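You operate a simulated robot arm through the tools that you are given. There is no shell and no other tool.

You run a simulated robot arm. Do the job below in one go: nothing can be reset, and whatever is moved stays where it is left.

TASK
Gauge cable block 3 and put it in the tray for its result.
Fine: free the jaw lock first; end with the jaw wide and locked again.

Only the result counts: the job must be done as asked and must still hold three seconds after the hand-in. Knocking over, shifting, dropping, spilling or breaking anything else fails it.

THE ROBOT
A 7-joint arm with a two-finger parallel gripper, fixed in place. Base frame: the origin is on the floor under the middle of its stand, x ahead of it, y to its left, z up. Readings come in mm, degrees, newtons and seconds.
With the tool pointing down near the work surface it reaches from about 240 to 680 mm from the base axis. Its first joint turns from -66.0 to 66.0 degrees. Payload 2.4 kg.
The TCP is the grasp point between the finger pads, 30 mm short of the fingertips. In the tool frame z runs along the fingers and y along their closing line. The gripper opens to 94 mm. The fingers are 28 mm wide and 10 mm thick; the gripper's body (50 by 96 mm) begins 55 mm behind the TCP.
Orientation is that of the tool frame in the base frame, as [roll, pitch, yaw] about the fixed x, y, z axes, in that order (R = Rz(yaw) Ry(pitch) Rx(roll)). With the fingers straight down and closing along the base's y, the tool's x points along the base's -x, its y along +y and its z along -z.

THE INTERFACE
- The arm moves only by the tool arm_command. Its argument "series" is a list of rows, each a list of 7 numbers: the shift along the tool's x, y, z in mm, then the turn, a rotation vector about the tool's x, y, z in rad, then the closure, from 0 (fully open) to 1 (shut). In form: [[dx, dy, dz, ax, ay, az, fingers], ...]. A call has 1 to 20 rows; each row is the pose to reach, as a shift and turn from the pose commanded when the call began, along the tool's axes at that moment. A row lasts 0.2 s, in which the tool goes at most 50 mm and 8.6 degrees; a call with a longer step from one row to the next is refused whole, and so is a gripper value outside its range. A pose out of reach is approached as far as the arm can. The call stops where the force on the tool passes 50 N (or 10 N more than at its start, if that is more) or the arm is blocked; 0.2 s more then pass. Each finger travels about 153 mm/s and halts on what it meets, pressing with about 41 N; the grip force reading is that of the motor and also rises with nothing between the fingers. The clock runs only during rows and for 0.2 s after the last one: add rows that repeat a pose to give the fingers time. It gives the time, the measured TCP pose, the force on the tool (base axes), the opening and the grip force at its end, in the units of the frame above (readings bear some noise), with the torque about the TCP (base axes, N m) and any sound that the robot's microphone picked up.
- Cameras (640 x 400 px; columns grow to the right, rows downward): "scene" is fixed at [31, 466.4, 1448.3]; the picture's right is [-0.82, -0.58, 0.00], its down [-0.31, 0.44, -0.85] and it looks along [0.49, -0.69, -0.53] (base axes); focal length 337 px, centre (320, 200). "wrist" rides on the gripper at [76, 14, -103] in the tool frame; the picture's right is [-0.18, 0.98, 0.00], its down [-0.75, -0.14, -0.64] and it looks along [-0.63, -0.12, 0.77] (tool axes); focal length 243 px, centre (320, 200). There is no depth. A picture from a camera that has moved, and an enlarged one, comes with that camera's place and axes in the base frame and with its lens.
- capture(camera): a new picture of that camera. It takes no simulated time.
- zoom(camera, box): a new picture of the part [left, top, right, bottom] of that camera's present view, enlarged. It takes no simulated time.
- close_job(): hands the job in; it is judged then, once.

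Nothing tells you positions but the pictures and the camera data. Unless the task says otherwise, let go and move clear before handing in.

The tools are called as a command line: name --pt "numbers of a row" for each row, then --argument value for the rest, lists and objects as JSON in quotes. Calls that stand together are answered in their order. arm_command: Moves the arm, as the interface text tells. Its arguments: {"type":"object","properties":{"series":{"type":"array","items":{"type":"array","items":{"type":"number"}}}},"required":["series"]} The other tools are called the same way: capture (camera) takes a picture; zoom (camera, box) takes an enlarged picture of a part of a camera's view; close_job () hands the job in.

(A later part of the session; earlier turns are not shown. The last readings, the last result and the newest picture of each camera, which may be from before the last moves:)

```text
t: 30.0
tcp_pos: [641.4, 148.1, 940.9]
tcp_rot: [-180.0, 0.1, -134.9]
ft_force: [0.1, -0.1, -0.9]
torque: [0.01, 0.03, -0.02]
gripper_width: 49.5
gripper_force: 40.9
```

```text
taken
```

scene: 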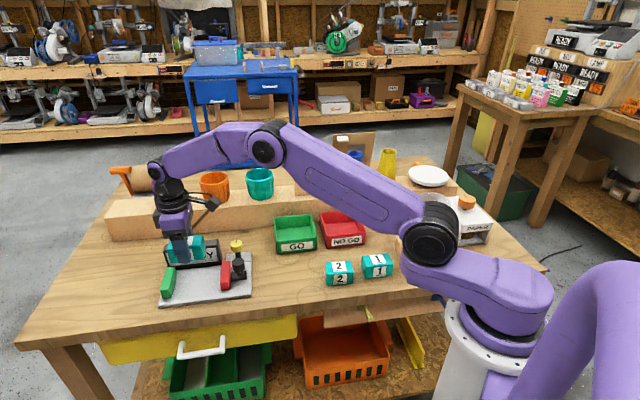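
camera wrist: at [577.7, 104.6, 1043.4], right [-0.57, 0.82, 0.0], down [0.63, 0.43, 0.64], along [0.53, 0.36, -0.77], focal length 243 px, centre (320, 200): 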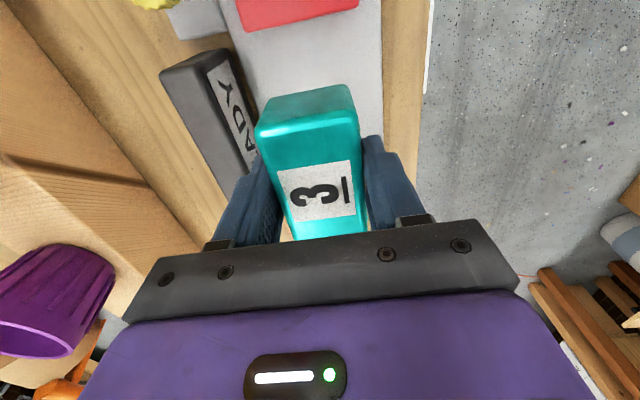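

The block is over the middle of the gap at (s 558, f -349). I'll lower it between the jaws, stopping a few mm above the plate first.

arm_command --pt "0 0 20 0 0 0 1" --pt "0 0 40 0 0 0 1" --pt "0 0 60 0 0 0 1" --pt "0 0 75 0 0 0 1" --pt "0 0 86 0 0 0 1" --pt "0 0 86 0 0 0 1"

zoom --camera "scene" --box '[140, 210, 280, 310]'

capture --camera "wrist"

```text
t: 31.4
tcp_pos: [642.9, 149.5, 857.7]
tcp_rot: [179.9, 0.0, -134.9]
ft_force: [-0.3, 0.6, 0.1]
torque: [0.03, 0.0, 0.0]
gripper_width: 49.8
gripper_force: 40.4
```

```text
4.00 times, centred on (210, 260) of scene
camera zoom: at [31.0, 466.4, 1448.3], right [-0.82, -0.58, 0.0], down [-0.31, 0.44, -0.85], along [0.49, -0.69, -0.53], focal length 1349 px, centre (760, -40)
```

zoom: 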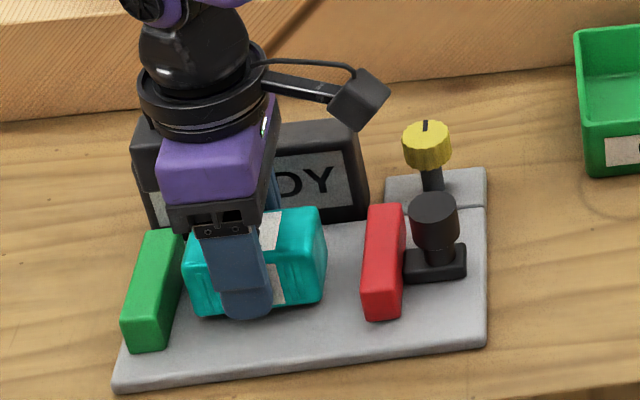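

```text
taken
camera wrist: at [577.8, 104.1, 958.1], right [-0.57, 0.82, 0.0], down [0.63, 0.43, 0.64], along [0.53, 0.36, -0.77], focal length 243 px, centre (320, 200)
```

wrist: 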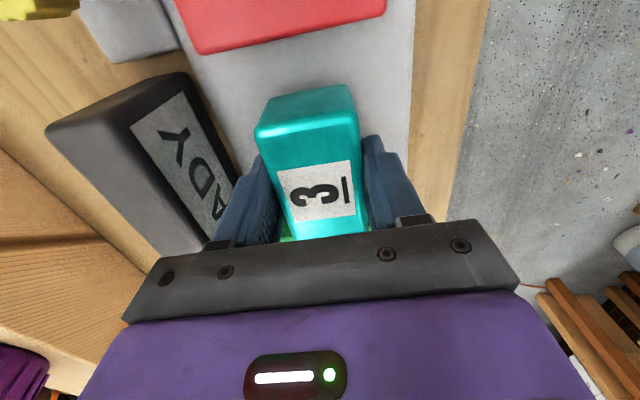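

It is clear of both jaws. I'll lower the last few mm slowly and watch the vertical force.

arm_command --pt "0 0 2 0 0 0 1" --pt "0 0 4 0 0 0 1" --pt "0 0 6 0 0 0 1" --pt "0 0 7.5 0 0 0 1" --pt "0 0 7.5 0 0 0 1"

```text
t: 32.6
tcp_pos: [642.7, 148.9, 849.5]
tcp_rot: [-179.9, 0.1, -135.0]
ft_force: [-4.5, -3.5, 19.6]
torque: [-0.26, 0.59, 0.01]
gripper_width: 49.5
gripper_force: 41.2
```

The block has touched down on the plate, with about 20 N upward. I'll ease up a touch, open and lift away.

arm_command --pt "0 0 -1 0 0 0 1" --pt "0 0 -1 0 0 0 0.4" --pt "0 0 -1 0 0 0 0.33" --pt "0 0 -1 0 0 0 0.33" --pt "0 0 -20 0 0 0 0.33" --pt "0 0 -45 0 0 0 0.33" --pt "0 0 -80 0 0 0 0.33" --pt "0 0 -90 0 0 0 0.33" --pt "0 0 -90 0 0 0 0.33"

zoom --camera "scene" --box '[140, 210, 280, 310]'

capture --camera "wrist"

```text
t: 34.6
tcp_pos: [641.4, 147.9, 938.2]
tcp_rot: [180.0, 0.0, -134.8]
ft_force: [-0.5, -0.7, 1.3]
torque: [-0.04, -0.01, 0.03]
gripper_width: 62.6
gripper_force: 0.1
```

```text
4.00 times, centred on (210, 260) of scene
camera zoom: at [31.0, 466.4, 1448.3], right [-0.82, -0.58, 0.0], down [-0.31, 0.44, -0.85], along [0.49, -0.69, -0.53], focal length 1349 px, centre (760, -40)
```

zoom: 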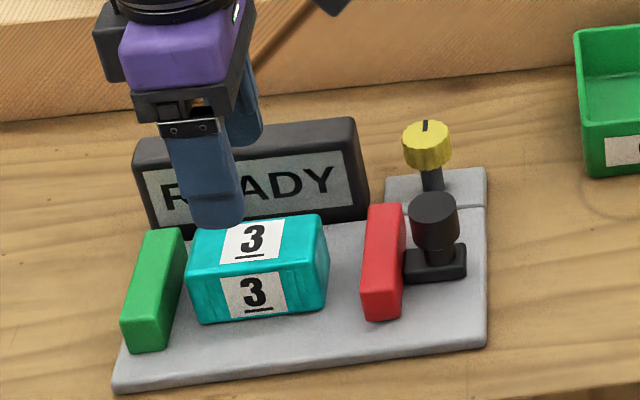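

```text
taken
camera wrist: at [576.5, 104.5, 1038.9], right [-0.57, 0.82, 0.0], down [0.63, 0.43, 0.64], along [0.53, 0.36, -0.77], focal length 243 px, centre (320, 200)
```

wrist: 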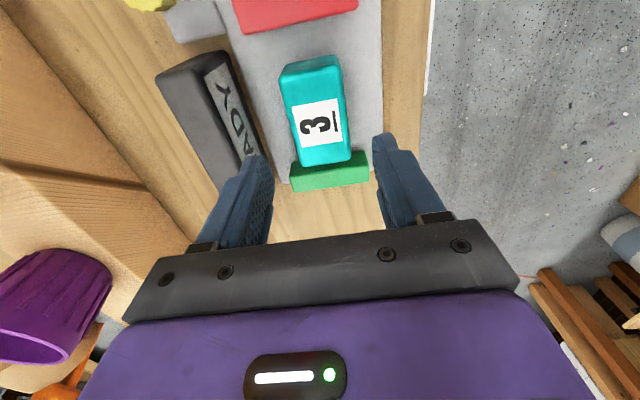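

Block 3 sits square between the jaws. Now I'll go back over the black knob and grip it to close the jaw on the block.

arm_command --pt "30 -0.6 0 0 0 0 0.4" --pt "60 -1.2 0 0 0 0 0.4" --pt "90 -1.8 0 0 0 0 0.4" --pt "110 -2.2 0 0 0 0 0.4" --pt "110 -2.2 10 0 0 0 0.4" --pt "110 -2.2 30 0 0 0 0.4" --pt "110 -2.2 50 0 0 0 0.4" --pt "110 -2.2 68 0 0 0 0.4" --pt "110 -2.2 80 0 0 0 0.4" --pt "110 -2.2 80 0 0 0 0.4"

capture --camera "wrist"

```text
t: 36.8
tcp_pos: [567.0, 68.6, 858.5]
tcp_rot: [-180.0, 0.1, -134.9]
ft_force: [-1.0, -0.4, 0.1]
torque: [-0.02, -0.02, 0.0]
gripper_width: 56.4
gripper_force: 0.0
```

```text
taken
camera wrist: at [502.0, 23.4, 960.1], right [-0.57, 0.82, 0.0], down [0.63, 0.43, 0.64], along [0.53, 0.36, -0.77], focal length 243 px, centre (320, 200)
```

wrist: 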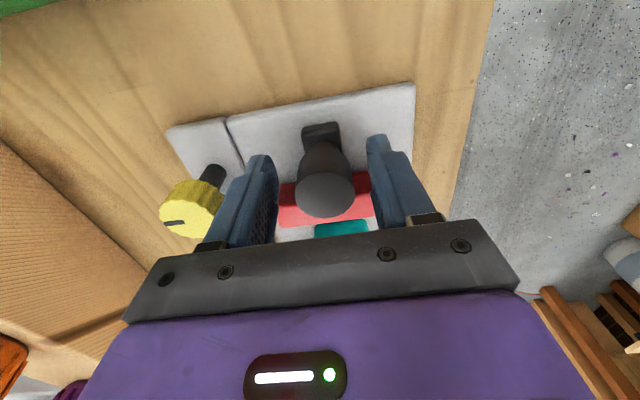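

The knob is nearly centred. I'll adjust about 2 mm sideways and down, then grip.

arm_command --pt "0 2 2 0 0 0 0.4" --pt "0 2 2 0 0 0 0.6" --pt "0 2 2 0 0 0 0.8" --pt "0 2 2 0 0 0 1" --pt "0 2 2 0 0 0 1" --pt "0 2 2 0 0 0 1"

```text
t: 38.2
tcp_pos: [564.5, 69.1, 856.5]
tcp_rot: [180.0, 0.0, -135.0]
ft_force: [-0.6, 1.9, -2.2]
torque: [0.18, -0.27, -0.06]
gripper_width: 28.5
gripper_force: 44.9
```

Gripped with almost no side load. I'll slide the jaw about 28 mm toward the block.

arm_command --pt "-4 0 0 0 0 0 1" --pt "-8 0 0 0 0 0 1" --pt "-12 0 0 0 0 0 1" --pt "-16 0 0 0 0 0 1" --pt "-20 0 0 0 0 0 1" --pt "-24 0 0 0 0 0 1" --pt "-28 0 0 0 0 0 1" --pt "-28 0 0 0 0 0 1"

zoom --camera "scene" --box '[140, 210, 280, 310]'

```text
t: 40.0
tcp_pos: [585.4, 89.3, 856.3]
tcp_rot: [179.9, 0.0, -135.0]
ft_force: [6.7, -7.7, 2.5]
torque: [-0.7, 0.72, 0.09]
gripper_width: 28.4
gripper_force: 44.6
```

```text
4.00 times, centred on (210, 260) of scene
camera zoom: at [31.1, 466.2, 1448.4], right [-0.82, -0.58, 0.0], down [-0.31, 0.44, -0.85], along [0.49, -0.69, -0.53], focal length 1349 px, centre (760, -40)
```

zoom: 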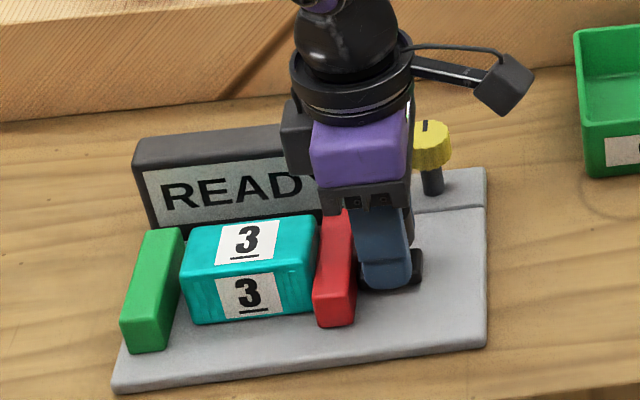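

The red jaw has met the block and pushed it close to the green jaw. I'll press on slowly.

arm_command --pt "-1.5 -1 0 0 0 0 1" --pt "-3 -1 0 0 0 0 1" --pt "-4.5 -1 0 0 0 0 1" --pt "-6 -1 0 0 0 0 1" --pt "-6 -1 0 0 0 0 1"

zoom --camera "scene" --box '[140, 210, 280, 310]'

```text
t: 41.2
tcp_pos: [589.8, 95.1, 855.8]
tcp_rot: [-180.0, 0.0, -135.0]
ft_force: [3.7, -5.0, 1.4]
torque: [0.19, -0.08, -0.04]
gripper_width: 28.3
gripper_force: 45.1
```

```text
4.00 times, centred on (210, 260) of scene
camera zoom: at [31.0, 466.2, 1448.4], right [-0.82, -0.58, 0.0], down [-0.31, 0.44, -0.85], along [0.49, -0.69, -0.53], focal length 1349 px, centre (760, -40)
```

zoom: 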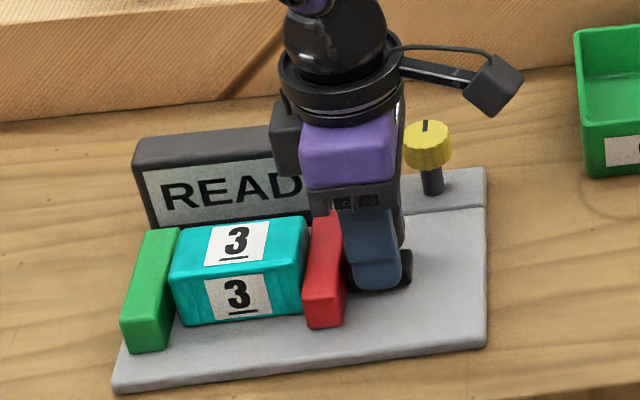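

The block is nearly against the green jaw. I'll continue in 1 mm steps until the force rises.

arm_command --pt "-1 -0.5 0 0 0 0 1" --pt "-2 -0.5 0 0 0 0 1" --pt "-3 -0.5 0 0 0 0 1" --pt "-4 -0.5 0 0 0 0 1" --pt "-4 -0.5 0 0 0 0 1"

zoom --camera "scene" --box '[140, 210, 280, 310]'

```text
t: 42.4
tcp_pos: [591.5, 96.8, 856.6]
tcp_rot: [179.9, 0.0, -135.0]
ft_force: [-1.7, 1.6, -0.1]
torque: [0.76, -1.02, -0.14]
gripper_width: 28.5
gripper_force: 44.3
```

```text
4.00 times, centred on (210, 260) of scene
camera zoom: at [30.9, 466.4, 1448.3], right [-0.82, -0.58, 0.0], down [-0.31, 0.44, -0.85], along [0.49, -0.69, -0.53], focal length 1349 px, centre (760, -40)
```

zoom: 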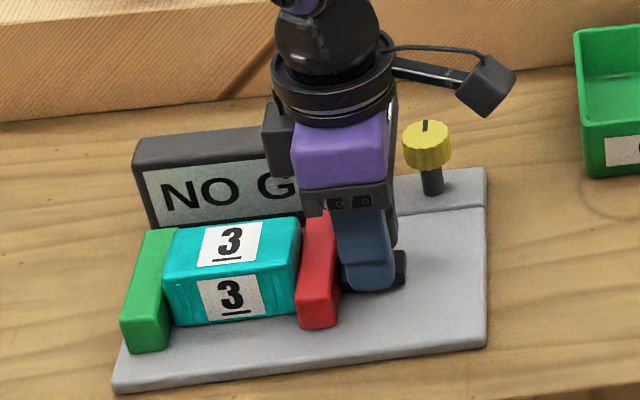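

The display has changed and seems to read "NO G…". The force is still low, so I'll press firmly to be sure the block is fully seated before trusting it.

arm_command --pt "-1 0 0 0 0 0 1" --pt "-2 0 0 0 0 0 1" --pt "-3 0 0 0 0 0 1" --pt "-3 0 0 0 0 0 1"

zoom --camera "scene" --box '[140, 210, 280, 310]'

capture --camera "wrist"

```text
t: 43.4
tcp_pos: [593.2, 98.7, 855.6]
tcp_rot: [180.0, -0.2, -134.9]
ft_force: [-16.1, -2.1, 11.3]
torque: [-0.05, -0.5, 0.17]
gripper_width: 28.2
gripper_force: 44.9
```

```text
4.00 times, centred on (210, 260) of scene
camera zoom: at [30.4, 466.3, 1448.4], right [-0.82, -0.58, 0.0], down [-0.31, 0.44, -0.85], along [0.49, -0.69, -0.53], focal length 1349 px, centre (760, -40)
```

zoom: 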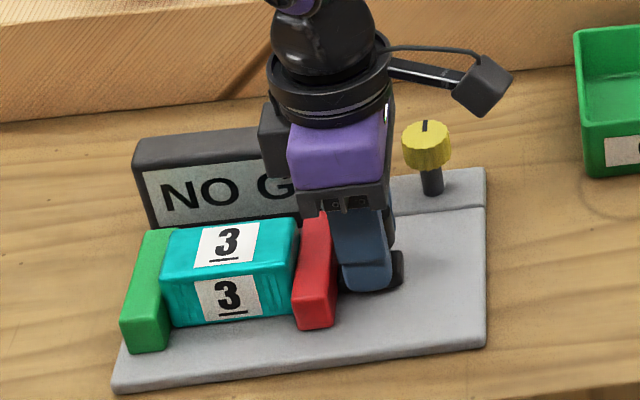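

```text
taken
camera wrist: at [529.1, 54.0, 958.2], right [-0.57, 0.82, 0.0], down [0.63, 0.43, 0.64], along [0.53, 0.36, -0.77], focal length 243 px, centre (320, 200)
```

wrist: 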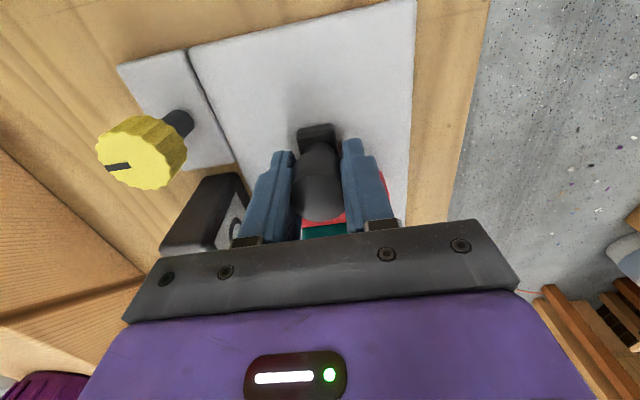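

The contact force is building, about 13 N along the slide. I'll press a little more and see whether the reading holds.

arm_command --pt "-1 0 0 0 0 0 1" --pt "-2 0 0 0 0 0 1" --pt "-3 0 0 0 0 0 1" --pt "-3 0 0 0 0 0 1" --pt "-3 0 0 0 0 0 1"

zoom --camera "scene" --box '[140, 210, 280, 310]'

```text
t: 44.6
tcp_pos: [594.5, 98.4, 855.6]
tcp_rot: [179.7, -0.5, -135.0]
ft_force: [-28.5, -15.1, 19.5]
torque: [-1.15, -0.67, 0.09]
gripper_width: 28.5
gripper_force: 45.3
```

```text
4.00 times, centred on (210, 260) of scene
camera zoom: at [29.9, 466.0, 1448.5], right [-0.82, -0.58, 0.0], down [-0.31, 0.44, -0.85], along [0.49, -0.69, -0.53], focal length 1349 px, centre (760, -40)
```

zoom: 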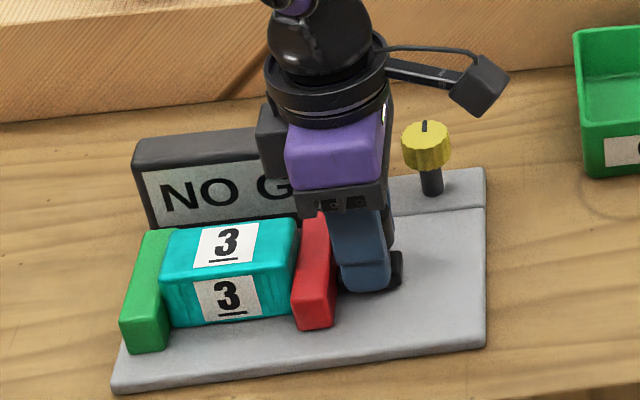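

The block is now held firmly at about 31 N and the display still shows "NO G…". I'll relax the push, let go of the knob with the jaw still closed, and lift to read the whole display.

arm_command --pt "1.5 0 0 0 0 0 1" --pt "3 0 0 0 0 0 1" --pt "3 0 0 0 0 0 0.7" --pt "3 0 0 0 0 0 0.4" --pt "3 0 0 0 0 0 0.4" --pt "3 0 -20 0 0 0 0.4" --pt "3 0 -50 0 0 0 0.4" --pt "3 0 -90 0 0 0 0.4" --pt "3 0 -130 0 0 0 0.4" --pt "3 0 -130 0 0 0 0.4"

zoom --camera "scene" --box '[140, 210, 280, 310]'

zoom --camera "wrist" --box '[220, 50, 420, 250]'

```text
t: 46.8
tcp_pos: [593.9, 97.7, 987.3]
tcp_rot: [-179.9, 0.0, -134.9]
ft_force: [0.0, 0.3, -1.1]
torque: [0.02, -0.02, 0.04]
gripper_width: 56.3
gripper_force: 0.1
```

```text
4.00 times, centred on (210, 260) of scene
camera zoom: at [31.0, 466.4, 1448.3], right [-0.82, -0.58, 0.0], down [-0.31, 0.44, -0.85], along [0.49, -0.69, -0.53], focal length 1349 px, centre (760, -40)
```

zoom: 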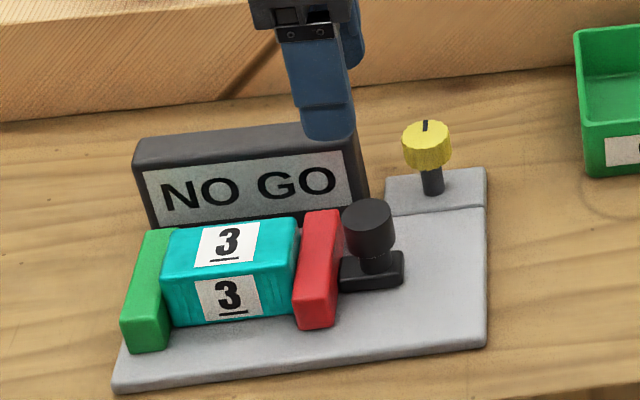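

```text
2.00 times, centred on (320, 150) of wrist
camera zoom: at [529.9, 53.9, 1089.1], right [-0.57, 0.82, 0.0], down [0.63, 0.43, 0.64], along [0.53, 0.36, -0.77], focal length 485 px, centre (320, 300)
```

zoom: 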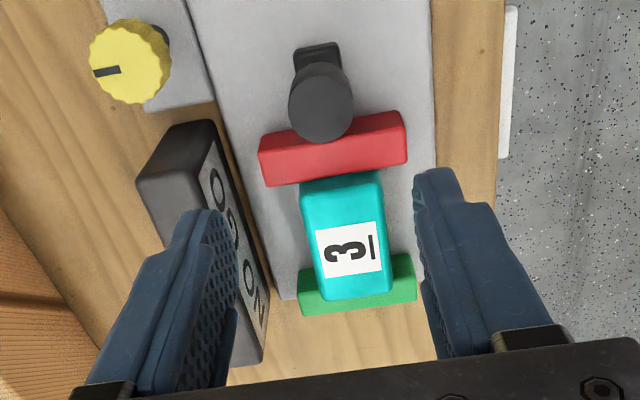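

The full display reads NO GO, with the block flush between the jaws. I'll grip the black knob again and slide the jaw back to its wide stop.

arm_command --pt "0 0 40 0 0 0 0.4" --pt "0 0 80 0 0 0 0.4" --pt "0 0 105 0 0 0 0.4" --pt "0 0 120 0 0 0 0.4" --pt "0 0 130 0 0 0 0.4" --pt "0 0 130 0 0 0 0.6" --pt "0 0 130 0 0 0 0.8" --pt "0 0 130 0 0 0 1" --pt "0 0 130 0 0 0 1" --pt "0 0 130 0 0 0 1"

```text
t: 49.0
tcp_pos: [595.3, 99.6, 856.6]
tcp_rot: [179.9, -0.1, -135.0]
ft_force: [-1.0, 1.4, -2.6]
torque: [0.17, -0.25, -0.13]
gripper_width: 28.4
gripper_force: 44.7
```

arm_command --pt "4 0 0 0 0 0 1" --pt "8 0 0 0 0 0 1" --pt "12 0 0 0 0 0 1" --pt "16 0 0 0 0 0 1" --pt "20 0 0 0 0 0 1" --pt "24 0 0 0 0 0 1" --pt "28 0 0 0 0 0 1" --pt "32 0 0 0 0 0 1" --pt "36 0 0 0 0 0 1" --pt "39 0 0 0 0 0 1" --pt "39 0 0 0 0 0 1"

zoom --camera "scene" --box '[140, 210, 280, 310]'

```text
t: 51.4
tcp_pos: [566.5, 71.1, 856.0]
tcp_rot: [-179.9, 0.0, -135.0]
ft_force: [-5.9, 7.9, 17.3]
torque: [0.31, 0.29, -0.03]
gripper_width: 28.4
gripper_force: 45.1
```

```text
4.00 times, centred on (210, 260) of scene
camera zoom: at [30.5, 466.5, 1448.3], right [-0.82, -0.58, 0.0], down [-0.31, 0.44, -0.85], along [0.49, -0.69, -0.53], focal length 1349 px, centre (760, -40)
```

zoom: 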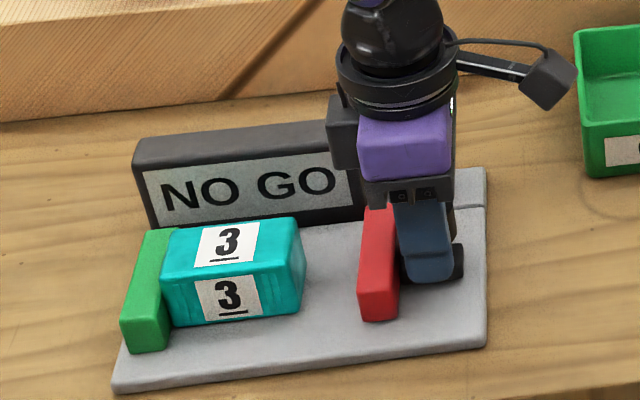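

The jaw is nearly wide and the display holds NO GO. I'll bring it the last few mm to its stop.

arm_command --pt "1.5 1 -0.7 0 0 0 1" --pt "3 1 -0.7 0 0 0 1" --pt "4.5 1 -0.7 0 0 0 1" --pt "4.5 1 -0.7 0 0 0 1"

zoom --camera "scene" --box '[140, 210, 280, 310]'

```text
t: 52.4
tcp_pos: [565.4, 70.4, 856.2]
tcp_rot: [-179.9, 0.3, -134.8]
ft_force: [22.0, 16.0, -12.9]
torque: [0.7, 0.42, 0.09]
gripper_width: 28.5
gripper_force: 45.0
```

```text
4.00 times, centred on (210, 260) of scene
camera zoom: at [31.8, 466.8, 1448.2], right [-0.82, -0.58, 0.0], down [-0.31, 0.43, -0.85], along [0.49, -0.69, -0.53], focal length 1349 px, centre (760, -40)
```

zoom: 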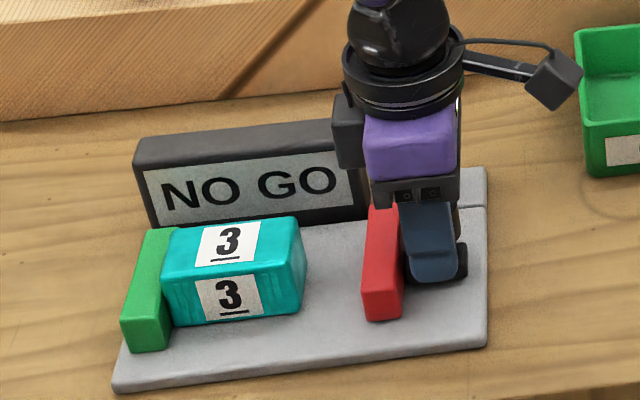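

The jaw is at its wide stop with about 27 N against it. I'll relax, release the knob and lift.

arm_command --pt "-2.5 0 0 0 0 0 1" --pt "-2.5 0 0 0 0 0 0.7" --pt "-2.5 0 0 0 0 0 0.4" --pt "-2.5 0 0 0 0 0 0.4" --pt "-2.5 0 -20 0 0 0 0.4" --pt "-2.5 0 -50 0 0 0 0.4" --pt "-2.5 0 -80 0 0 0 0.4" --pt "-2.5 0 -80 0 0 0 0.4"

capture --camera "wrist"

zoom --camera "scene" --box '[140, 210, 280, 310]'

```text
t: 54.2
tcp_pos: [565.1, 71.0, 938.5]
tcp_rot: [-180.0, -0.1, -134.9]
ft_force: [0.3, -0.1, 0.7]
torque: [-0.03, -0.01, 0.0]
gripper_width: 56.3
gripper_force: 0.0
```

```text
taken
camera wrist: at [500.2, 25.7, 1039.4], right [-0.57, 0.82, 0.0], down [0.63, 0.43, 0.64], along [0.53, 0.36, -0.77], focal length 243 px, centre (320, 200)
```

wrist: 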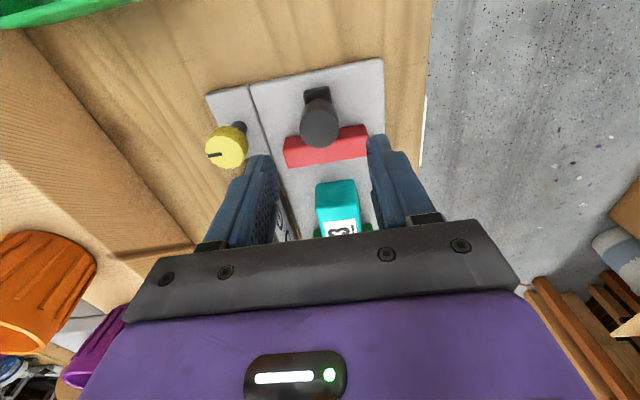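

```text
4.00 times, centred on (210, 260) of scene
camera zoom: at [31.0, 466.4, 1448.3], right [-0.82, -0.58, 0.0], down [-0.31, 0.44, -0.85], along [0.49, -0.69, -0.53], focal length 1349 px, centre (760, -40)
```

zoom: 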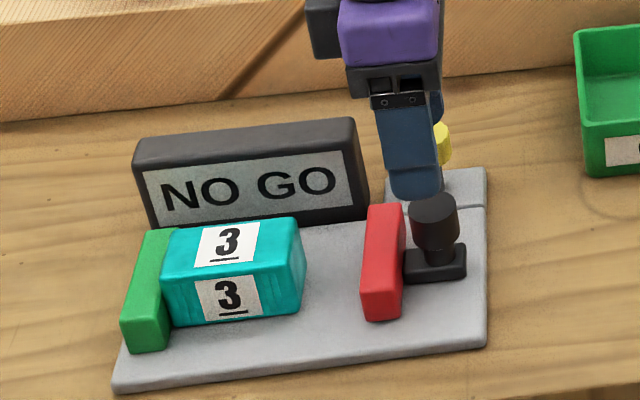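

The jaw is back to wide and the block is free, with the display still on NO GO. Next comes re-locking, so I'll move over the yellow knob.

arm_command --pt "-2 -20 0 0 0 0 0.4" --pt "-4 -45 0 0 0 0 0.4" --pt "-7.2 -70 5 0 0 0 0.4" --pt "-7.2 -81.2 20 0 0 0 0.4" --pt "-7.2 -81.2 20 0 0 0 0.4"

zoom --camera "wrist" --box '[240, 80, 400, 180]'

```text
t: 55.4
tcp_pos: [626.0, 18.4, 916.4]
tcp_rot: [-179.9, 0.1, -134.9]
ft_force: [-0.2, 0.0, 0.0]
torque: [-0.01, -0.01, 0.02]
gripper_width: 56.2
gripper_force: 0.0
```

```text
4.00 times, centred on (320, 130) of wrist
camera zoom: at [562.7, -26.2, 1018.0], right [-0.57, 0.82, 0.0], down [0.63, 0.43, 0.64], along [0.53, 0.36, -0.77], focal length 970 px, centre (320, 480)
```

zoom: 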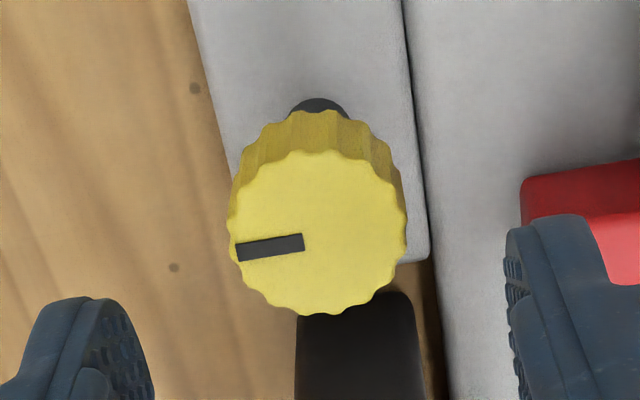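

The knob is centred under the tool. I'll descend and grip it.

arm_command --pt "0.7 -0.3 20 0 0 0 0.4" --pt "0.7 -0.3 40 0 0 0 0.4" --pt "0.7 -0.3 54 0 0 0 0.4" --pt "0.7 -0.3 64 0 0 0 0.4" --pt "0.7 -0.3 64 0 0 0 0.6" --pt "0.7 -0.3 64 0 0 0 0.8" --pt "0.7 -0.3 64 0 0 0 1" --pt "0.7 -0.3 64 0 0 0 1" --pt "0.7 -0.3 64 0 0 0 1"

zoom --camera "wrist" --box '[260, 120, 380, 220]'

```text
t: 57.4
tcp_pos: [627.5, 18.0, 852.3]
tcp_rot: [-180.0, 0.0, -135.0]
ft_force: [7.8, -3.7, -8.7]
torque: [0.43, -0.25, -0.04]
gripper_width: 31.6
gripper_force: 45.0
```

```text
4.00 times, centred on (320, 170) of wrist
camera zoom: at [562.3, -26.9, 953.2], right [-0.56, 0.83, 0.0], down [0.63, 0.43, 0.64], along [0.53, 0.36, -0.77], focal length 970 px, centre (320, 320)
```

zoom: 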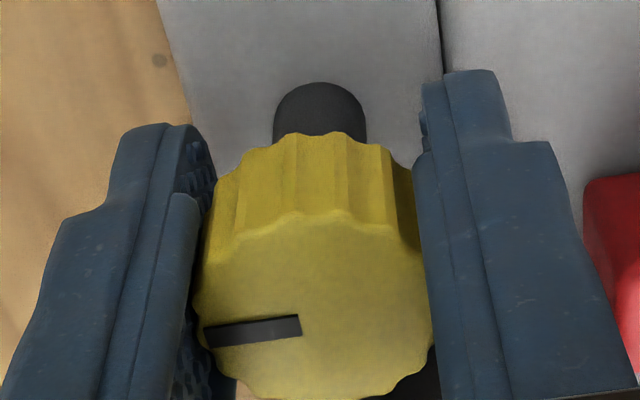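

Gripped. I'll turn it clockwise in stages to bring the mark back to the locked position.

arm_command --pt "0 -0.8 0 0 0 0.12 1" --pt "0 -0.8 0 0 0 0.24 1" --pt "0 -0.8 0 0 0 0.36 1" --pt "0 -0.8 0 0 0 0.36 1"

zoom --camera "wrist" --box '[260, 120, 380, 220]'

```text
t: 58.4
tcp_pos: [627.1, 17.4, 852.1]
tcp_rot: [179.9, -0.2, -155.6]
ft_force: [6.5, 3.7, -21.7]
torque: [0.11, -1.08, -0.03]
gripper_width: 32.0
gripper_force: 44.9
```

```text
4.00 times, centred on (320, 170) of wrist
camera zoom: at [551.3, -1.8, 953.5], right [-0.24, 0.97, 0.0], down [0.75, 0.18, 0.64], along [0.62, 0.15, -0.77], focal length 970 px, centre (320, 320)
```

zoom: 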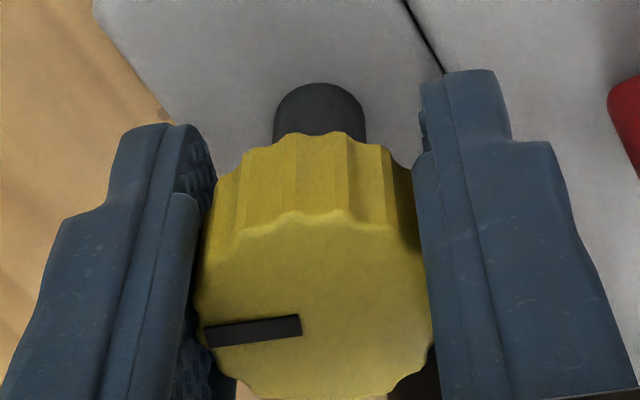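

The knob is following the gripper. I'll keep turning, easing down slightly to relieve the vertical pull.

arm_command --pt "-0.6 0 1 0 0 0.12 1" --pt "-0.6 0 1 0 0 0.24 1" --pt "-0.6 0 1 0 0 0.36 1" --pt "-0.6 0 1 0 0 0.36 1"

```text
t: 59.4
tcp_pos: [626.8, 18.0, 851.8]
tcp_rot: [180.0, -0.2, -176.2]
ft_force: [1.4, 5.6, -11.1]
torque: [-0.4, 1.25, -0.01]
gripper_width: 31.8
gripper_force: 44.8
```

arm_command --pt "-0.2 0.5 0.5 0 0 0.12 1" --pt "-0.2 0.5 0.5 0 0 0.24 1" --pt "-0.2 0.5 0.5 0 0 0.36 1" --pt "-0.2 0.5 0.5 0 0 0.36 1"

zoom --camera "wrist" --box '[260, 120, 380, 220]'

```text
t: 60.4
tcp_pos: [627.0, 18.1, 850.5]
tcp_rot: [-179.9, -0.2, 162.9]
ft_force: [-17.8, 1.4, 2.4]
torque: [0.55, -0.08, -0.04]
gripper_width: 32.0
gripper_force: 45.2
```

```text
4.00 times, centred on (320, 170) of wrist
camera zoom: at [558.0, 52.5, 953.6], right [0.46, 0.89, 0.0], down [0.68, -0.35, 0.64], along [0.57, -0.3, -0.77], focal length 970 px, centre (320, 320)
```

zoom: 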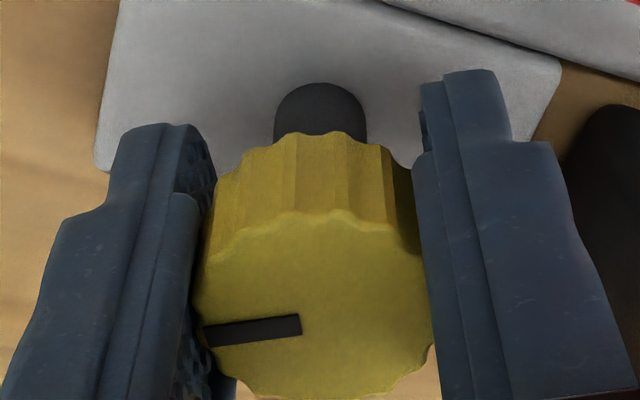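

About 62° is done, with roughly 28° to go. I'll ease the side load and finish the turn.

arm_command --pt "1.3 -0.3 0 0 0 0.12 1" --pt "1.3 -0.3 0 0 0 0.24 1" --pt "1.3 -0.3 0 0 0 0.36 1" --pt "1.3 -0.3 0 0 0 0.487 1" --pt "1.3 -0.3 0 0 0 0.487 1"

capture --camera "wrist"

zoom --camera "scene" --box '[190, 210, 290, 300]'

```text
t: 61.6
tcp_pos: [627.2, 17.5, 851.5]
tcp_rot: [179.9, 0.0, 135.2]
ft_force: [-6.5, -5.9, 0.8]
torque: [-0.25, 0.1, 0.29]
gripper_width: 31.6
gripper_force: 45.0
```

```text
taken
camera wrist: at [582.2, 80.3, 953.2], right [0.82, 0.57, 0.0], down [0.43, -0.63, 0.64], along [0.37, -0.53, -0.77], focal length 243 px, centre (320, 200)
```

wrist: 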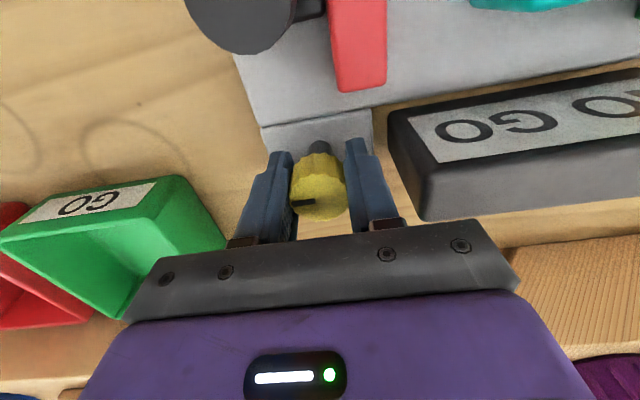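

```text
4.44 times, centred on (240, 255) of scene
camera zoom: at [30.8, 466.3, 1448.4], right [-0.82, -0.58, 0.0], down [-0.31, 0.44, -0.85], along [0.49, -0.69, -0.53], focal length 1499 px, centre (676, -44)
```

zoom: 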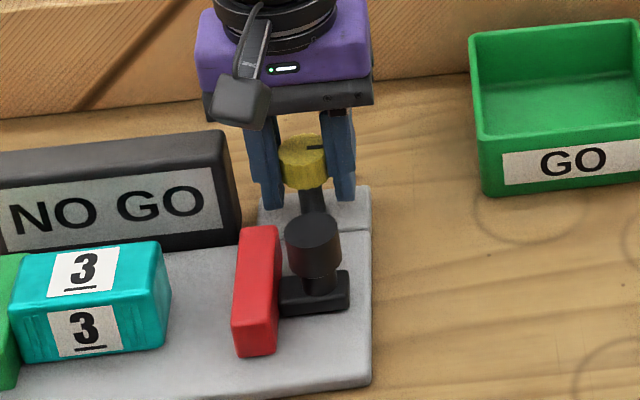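

I felt twist resistance right at the end, so the knob is at its locked stop with the mark back where it started. I'll open slightly and lift.

arm_command --pt "0 0 0 0 0 0 0.56" --pt "0 0 0 0 0 0 0.56" --pt "0 0 -15 0 0 0 0.56" --pt "0 0 -40 0 0 0 0.56" --pt "0 0 -75 0 0 0 0.56" --pt "0 0 -100 0 0 0 0.56" --pt "0 0 -100 0 0 0 0.56"

capture --camera "wrist"

zoom --camera "scene" --box '[140, 210, 280, 310]'

```text
t: 63.2
tcp_pos: [627.4, 17.8, 951.2]
tcp_rot: [179.9, 0.0, 135.3]
ft_force: [-0.2, -0.4, 0.0]
torque: [0.02, 0.0, -0.02]
gripper_width: 41.3
gripper_force: 0.0
```

```text
taken
camera wrist: at [583.1, 80.6, 1053.6], right [0.82, 0.57, 0.0], down [0.44, -0.63, 0.64], along [0.36, -0.53, -0.77], focal length 243 px, centre (320, 200)
```

wrist: 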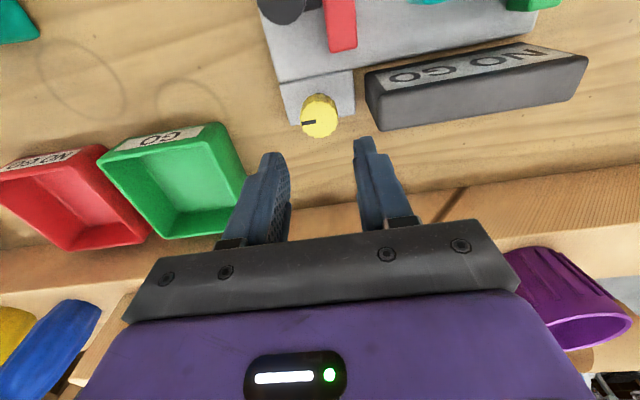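

```text
4.00 times, centred on (210, 260) of scene
camera zoom: at [31.0, 466.4, 1448.3], right [-0.82, -0.58, 0.0], down [-0.31, 0.44, -0.85], along [0.49, -0.69, -0.53], focal length 1349 px, centre (760, -40)
```

zoom: 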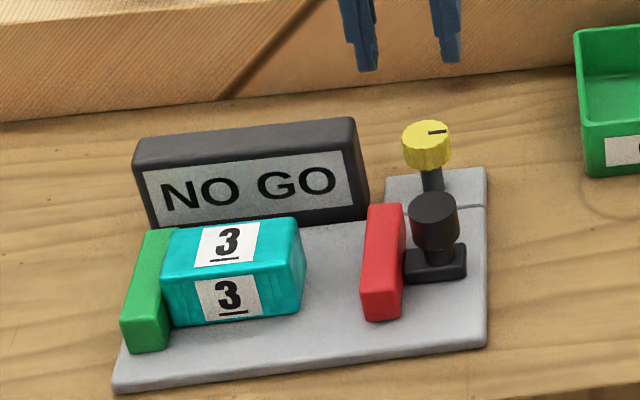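

The knob's mark is back to its original direction, the jaw is wide, and the display still reads NO GO. Now I'll turn the tool back to +45° and hover over block 3.

arm_command --pt "6.9 9.2 0 0 0 -0.131 0.5" --pt "13.7 18.5 0 0 0 -0.262 0.4" --pt "20.6 27.7 0 0 0 -0.393 0.33" --pt "27.4 36.9 0 0 0 -0.524 0.33" --pt "34.3 46.1 0 0 0 -0.655 0.33" --pt "41.2 55.4 0 0 0 -0.785 0.33" --pt "48 64.6 0 0 0 -0.916 0.33" --pt "54.9 73.8 0 0 0 -1.047 0.33" --pt "61.7 83 0 0 0 -1.178 0.33" --pt "68.6 92.3 0 0 0 -1.309 0.33" --pt "75.4 101.5 0 0 0 -1.44 0.33" --pt "82.3 110.7 0 0 0 -1.574 0.33" --pt "82.3 110.7 0 0 0 -1.574 0.33"

capture --camera "wrist"

zoom --camera "wrist" --box '[240, 60, 400, 180]'

```text
t: 66.0
tcp_pos: [645.2, 154.0, 951.5]
tcp_rot: [-180.0, -0.1, -134.4]
ft_force: [0.1, 0.5, 0.8]
torque: [0.01, -0.01, -0.01]
gripper_width: 63.0
gripper_force: 0.1
```

```text
taken
camera wrist: at [582.0, 109.0, 1053.4], right [-0.57, 0.82, 0.0], down [0.63, 0.44, 0.64], along [0.53, 0.37, -0.77], focal length 243 px, centre (320, 200)
```

wrist: 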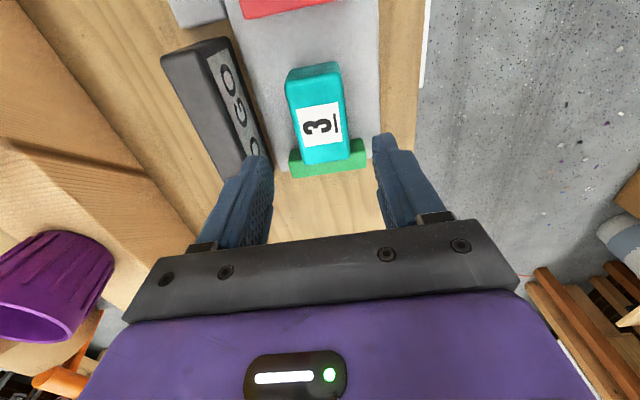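

```text
3.33 times, centred on (320, 120) of wrist
camera zoom: at [582.0, 109.0, 1053.4], right [-0.57, 0.82, 0.0], down [0.63, 0.44, 0.64], along [0.53, 0.37, -0.77], focal length 809 px, centre (320, 467)
```

zoom: 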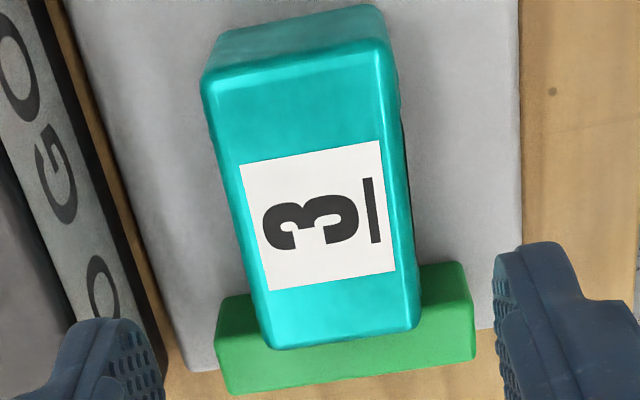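

Block 3 is just ahead of the TCP and square to it. I'll go down and grip it.

arm_command --pt "-4 -1.7 20 0 0 0.007 0.33" --pt "-4 -1.7 45 0 0 0.007 0.33" --pt "-4 -1.7 70 0 0 0.007 0.33" --pt "-4 -1.7 88 0 0 0.007 0.33" --pt "-4 -1.7 101 0 0 0.007 0.33" --pt "-4 -1.7 101 0 0 0.007 0.33" --pt "-4 -1.7 101 0 0 0.007 0.6" --pt "-4 -1.7 101 0 0 0.007 1" --pt "-4 -1.7 101 0 0 0.007 1" --pt "-4 -1.7 101 0 0 0.007 1"

capture --camera "wrist"

```text
t: 68.2
tcp_pos: [649.8, 156.1, 850.7]
tcp_rot: [-180.0, -0.1, -134.9]
ft_force: [-0.4, -0.4, -0.1]
torque: [0.02, -0.03, 0.02]
gripper_width: 49.6
gripper_force: 40.7
```

```text
taken
camera wrist: at [586.2, 110.8, 952.2], right [-0.57, 0.82, 0.0], down [0.63, 0.43, 0.64], along [0.53, 0.36, -0.77], focal length 243 px, centre (320, 200)
```

wrist: 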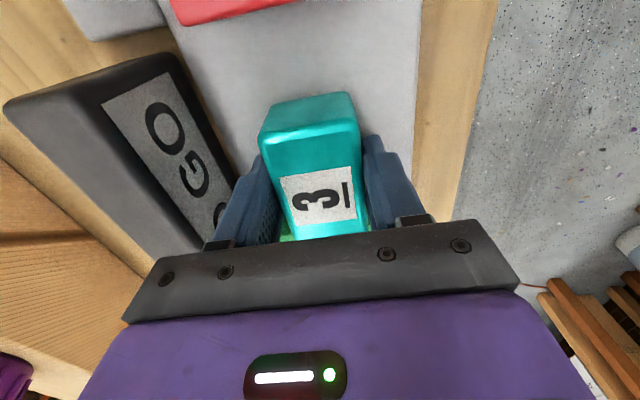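

I have block 3 gripped again at 49.6 mm. I'll slide it off the green jaw, lift it high, and carry it over toward the NO GO tray. I take that tray's centre to be near (450, -243), its rim at about z 850.

arm_command --pt "2 0 0 0 0 0 1" --pt "4 0 -3 0 0 0 1" --pt "4 0 -20 0 0 0 1" --pt "4 0 -45 0 0 0 1" --pt "4 0 -75 0 0 0 1" --pt "4 0 -105 0 0 0 1" --pt "15 -4 -115 0 0 0 1" --pt "40 -12 -115 0 0 0 1" --pt "75 -24 -115 0 0 0 1" --pt "110 -36 -115 0 0 0 1" --pt "145 -48 -115 0 0 0 1" --pt "180 -59 -115 0 0 0 1" --pt "215 -71 -115 0 0 0 1" --pt "250 -82 -115 0 0 0 1" --pt "285 -94 -115 0 0 0 1" --pt "320 -105 -115 0 0 0 1" --pt "355 -117 -115 0 0 0 1" --pt "385 -127 -115 0 0 0 1" --pt "400 -132 -115 0 0 0 1"

capture --camera "wrist"

capture --camera "scene"

```text
t: 72.2
tcp_pos: [461.9, -221.4, 964.2]
tcp_rot: [180.0, 0.0, -134.9]
ft_force: [0.1, -0.6, -1.1]
torque: [0.02, 0.01, 0.0]
gripper_width: 49.6
gripper_force: 40.3
```

```text
taken
camera wrist: at [396.8, -265.4, 1065.9], right [-0.57, 0.82, 0.0], down [0.63, 0.43, 0.64], along [0.53, 0.36, -0.77], focal length 243 px, centre (320, 200)
```

wrist: 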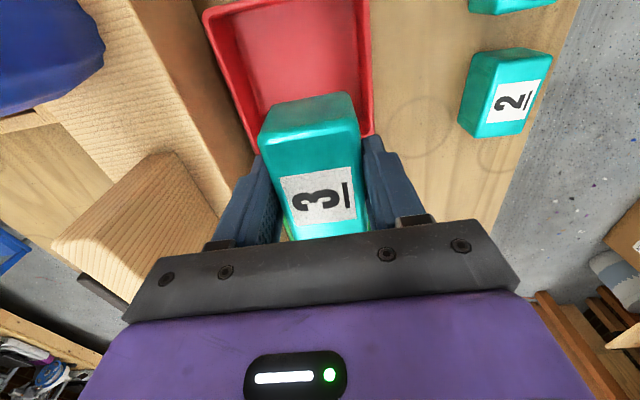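

```text
taken
```

scene: 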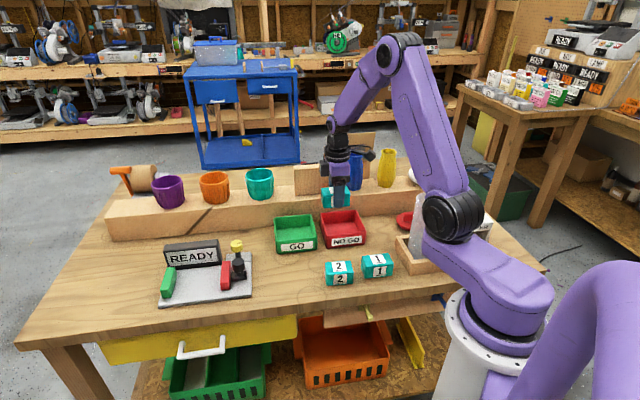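

The gauge shows READY again. In this view the NO GO tray is centred at about (s 145, f -495), so I'll shift over its middle, lower to just above the rim and check.

arm_command --pt "13 -6 10 0 0 0 1" --pt "26.9 -12.7 25 0 0 0 1" --pt "26.9 -12.7 45 0 0 0 1" --pt "26.9 -12.7 60 0 0 0 1" --pt "26.9 -12.7 60 0 0 0 1"

capture --camera "wrist"

zoom --camera "scene" --box '[270, 170, 420, 270]'

```text
t: 73.4
tcp_pos: [450.7, -248.9, 904.4]
tcp_rot: [-180.0, 0.0, -135.1]
ft_force: [0.7, -0.1, 0.4]
torque: [0.02, 0.0, 0.0]
gripper_width: 49.6
gripper_force: 40.9
```

```text
taken
camera wrist: at [387.0, -293.5, 1006.5], right [-0.57, 0.82, 0.0], down [0.63, 0.43, 0.64], along [0.53, 0.36, -0.77], focal length 243 px, centre (320, 200)
```

wrist: 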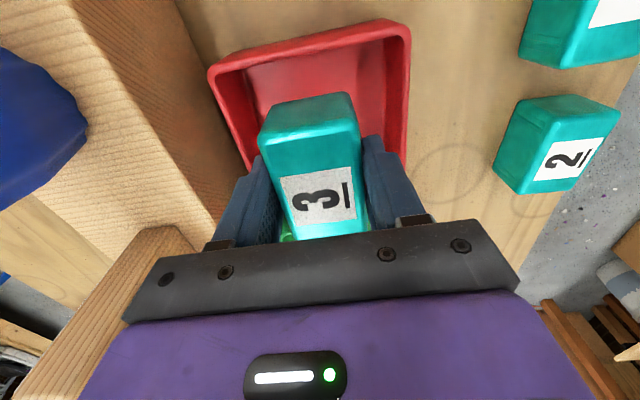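

```text
4.00 times, centred on (345, 220) of scene
camera zoom: at [31.0, 466.4, 1448.3], right [-0.82, -0.58, 0.0], down [-0.31, 0.44, -0.85], along [0.49, -0.69, -0.53], focal length 1349 px, centre (220, 120)
```

zoom: 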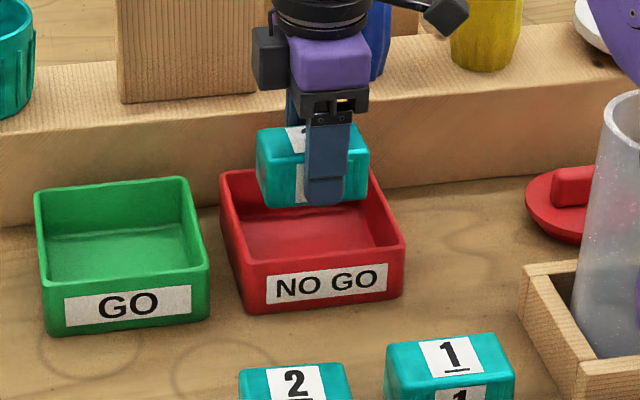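

The block is centred over the NO GO tray. I'll lower it in, slowing near the floor.

arm_command --pt "3 0 15 0 0 0 1" --pt "3 0 30 0 0 0 1" --pt "3 0 42 0 0 0 1" --pt "3 0 51 0 0 0 1" --pt "3 0 51 0 0 0 1"

capture --camera "wrist"

zoom --camera "scene" --box '[270, 170, 420, 270]'

```text
t: 74.6
tcp_pos: [447.7, -250.1, 854.1]
tcp_rot: [179.9, 0.0, -135.0]
ft_force: [-0.4, -0.5, -2.0]
torque: [-0.02, 0.0, -0.02]
gripper_width: 49.6
gripper_force: 41.4
```

```text
taken
camera wrist: at [383.6, -294.5, 956.2], right [-0.57, 0.82, 0.0], down [0.63, 0.43, 0.64], along [0.53, 0.36, -0.77], focal length 243 px, centre (320, 200)
```

wrist: 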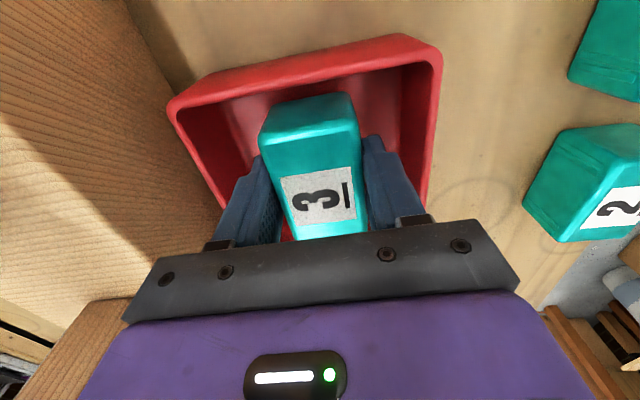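

```text
4.00 times, centred on (345, 220) of scene
camera zoom: at [31.0, 466.4, 1448.3], right [-0.82, -0.58, 0.0], down [-0.31, 0.44, -0.85], along [0.49, -0.69, -0.53], focal length 1349 px, centre (220, 120)
```

zoom: 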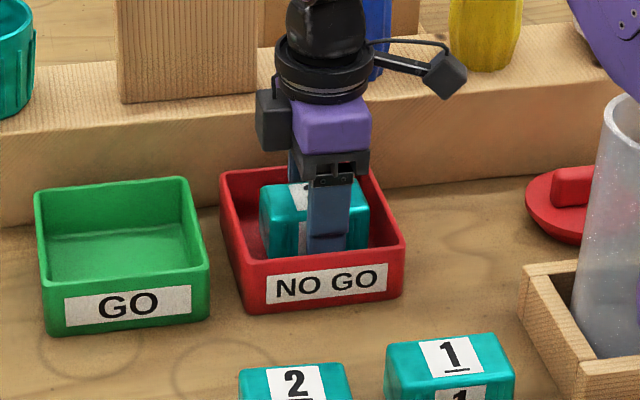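

The block is inside the tray with clearance all around. I'll lower the last bit gently until it touches.

arm_command --pt "0 0 2 0 0 0 1" --pt "0 0 4 0 0 0 1" --pt "0 0 6 0 0 0 1" --pt "0 0 7 0 0 0 1" --pt "0 0 7 0 0 0 1"

```text
t: 75.8
tcp_pos: [448.6, -249.2, 847.3]
tcp_rot: [180.0, 0.1, -135.0]
ft_force: [0.0, -0.1, -0.7]
torque: [-0.03, 0.04, -0.01]
gripper_width: 49.6
gripper_force: 41.1
```

arm_command --pt "0 0 1.5 0 0 0 1" --pt "0 0 3 0 0 0 1" --pt "0 0 4 0 0 0 1" --pt "0 0 4 0 0 0 1"

```text
t: 76.8
tcp_pos: [449.0, -250.6, 843.4]
tcp_rot: [179.9, 0.0, -135.0]
ft_force: [0.3, -0.3, -0.4]
torque: [0.01, -0.02, -0.02]
gripper_width: 49.5
gripper_force: 41.2
```

There is no contact yet, so I'll continue gently.

arm_command --pt "0 0 1 0 0 0 1" --pt "0 0 2 0 0 0 1" --pt "0 0 2 0 0 0 1"

```text
t: 77.6
tcp_pos: [449.6, -250.2, 843.4]
tcp_rot: [-179.9, -0.1, -134.9]
ft_force: [-6.0, 6.3, 33.5]
torque: [0.04, 0.08, -0.02]
gripper_width: 49.4
gripper_force: 40.7
```

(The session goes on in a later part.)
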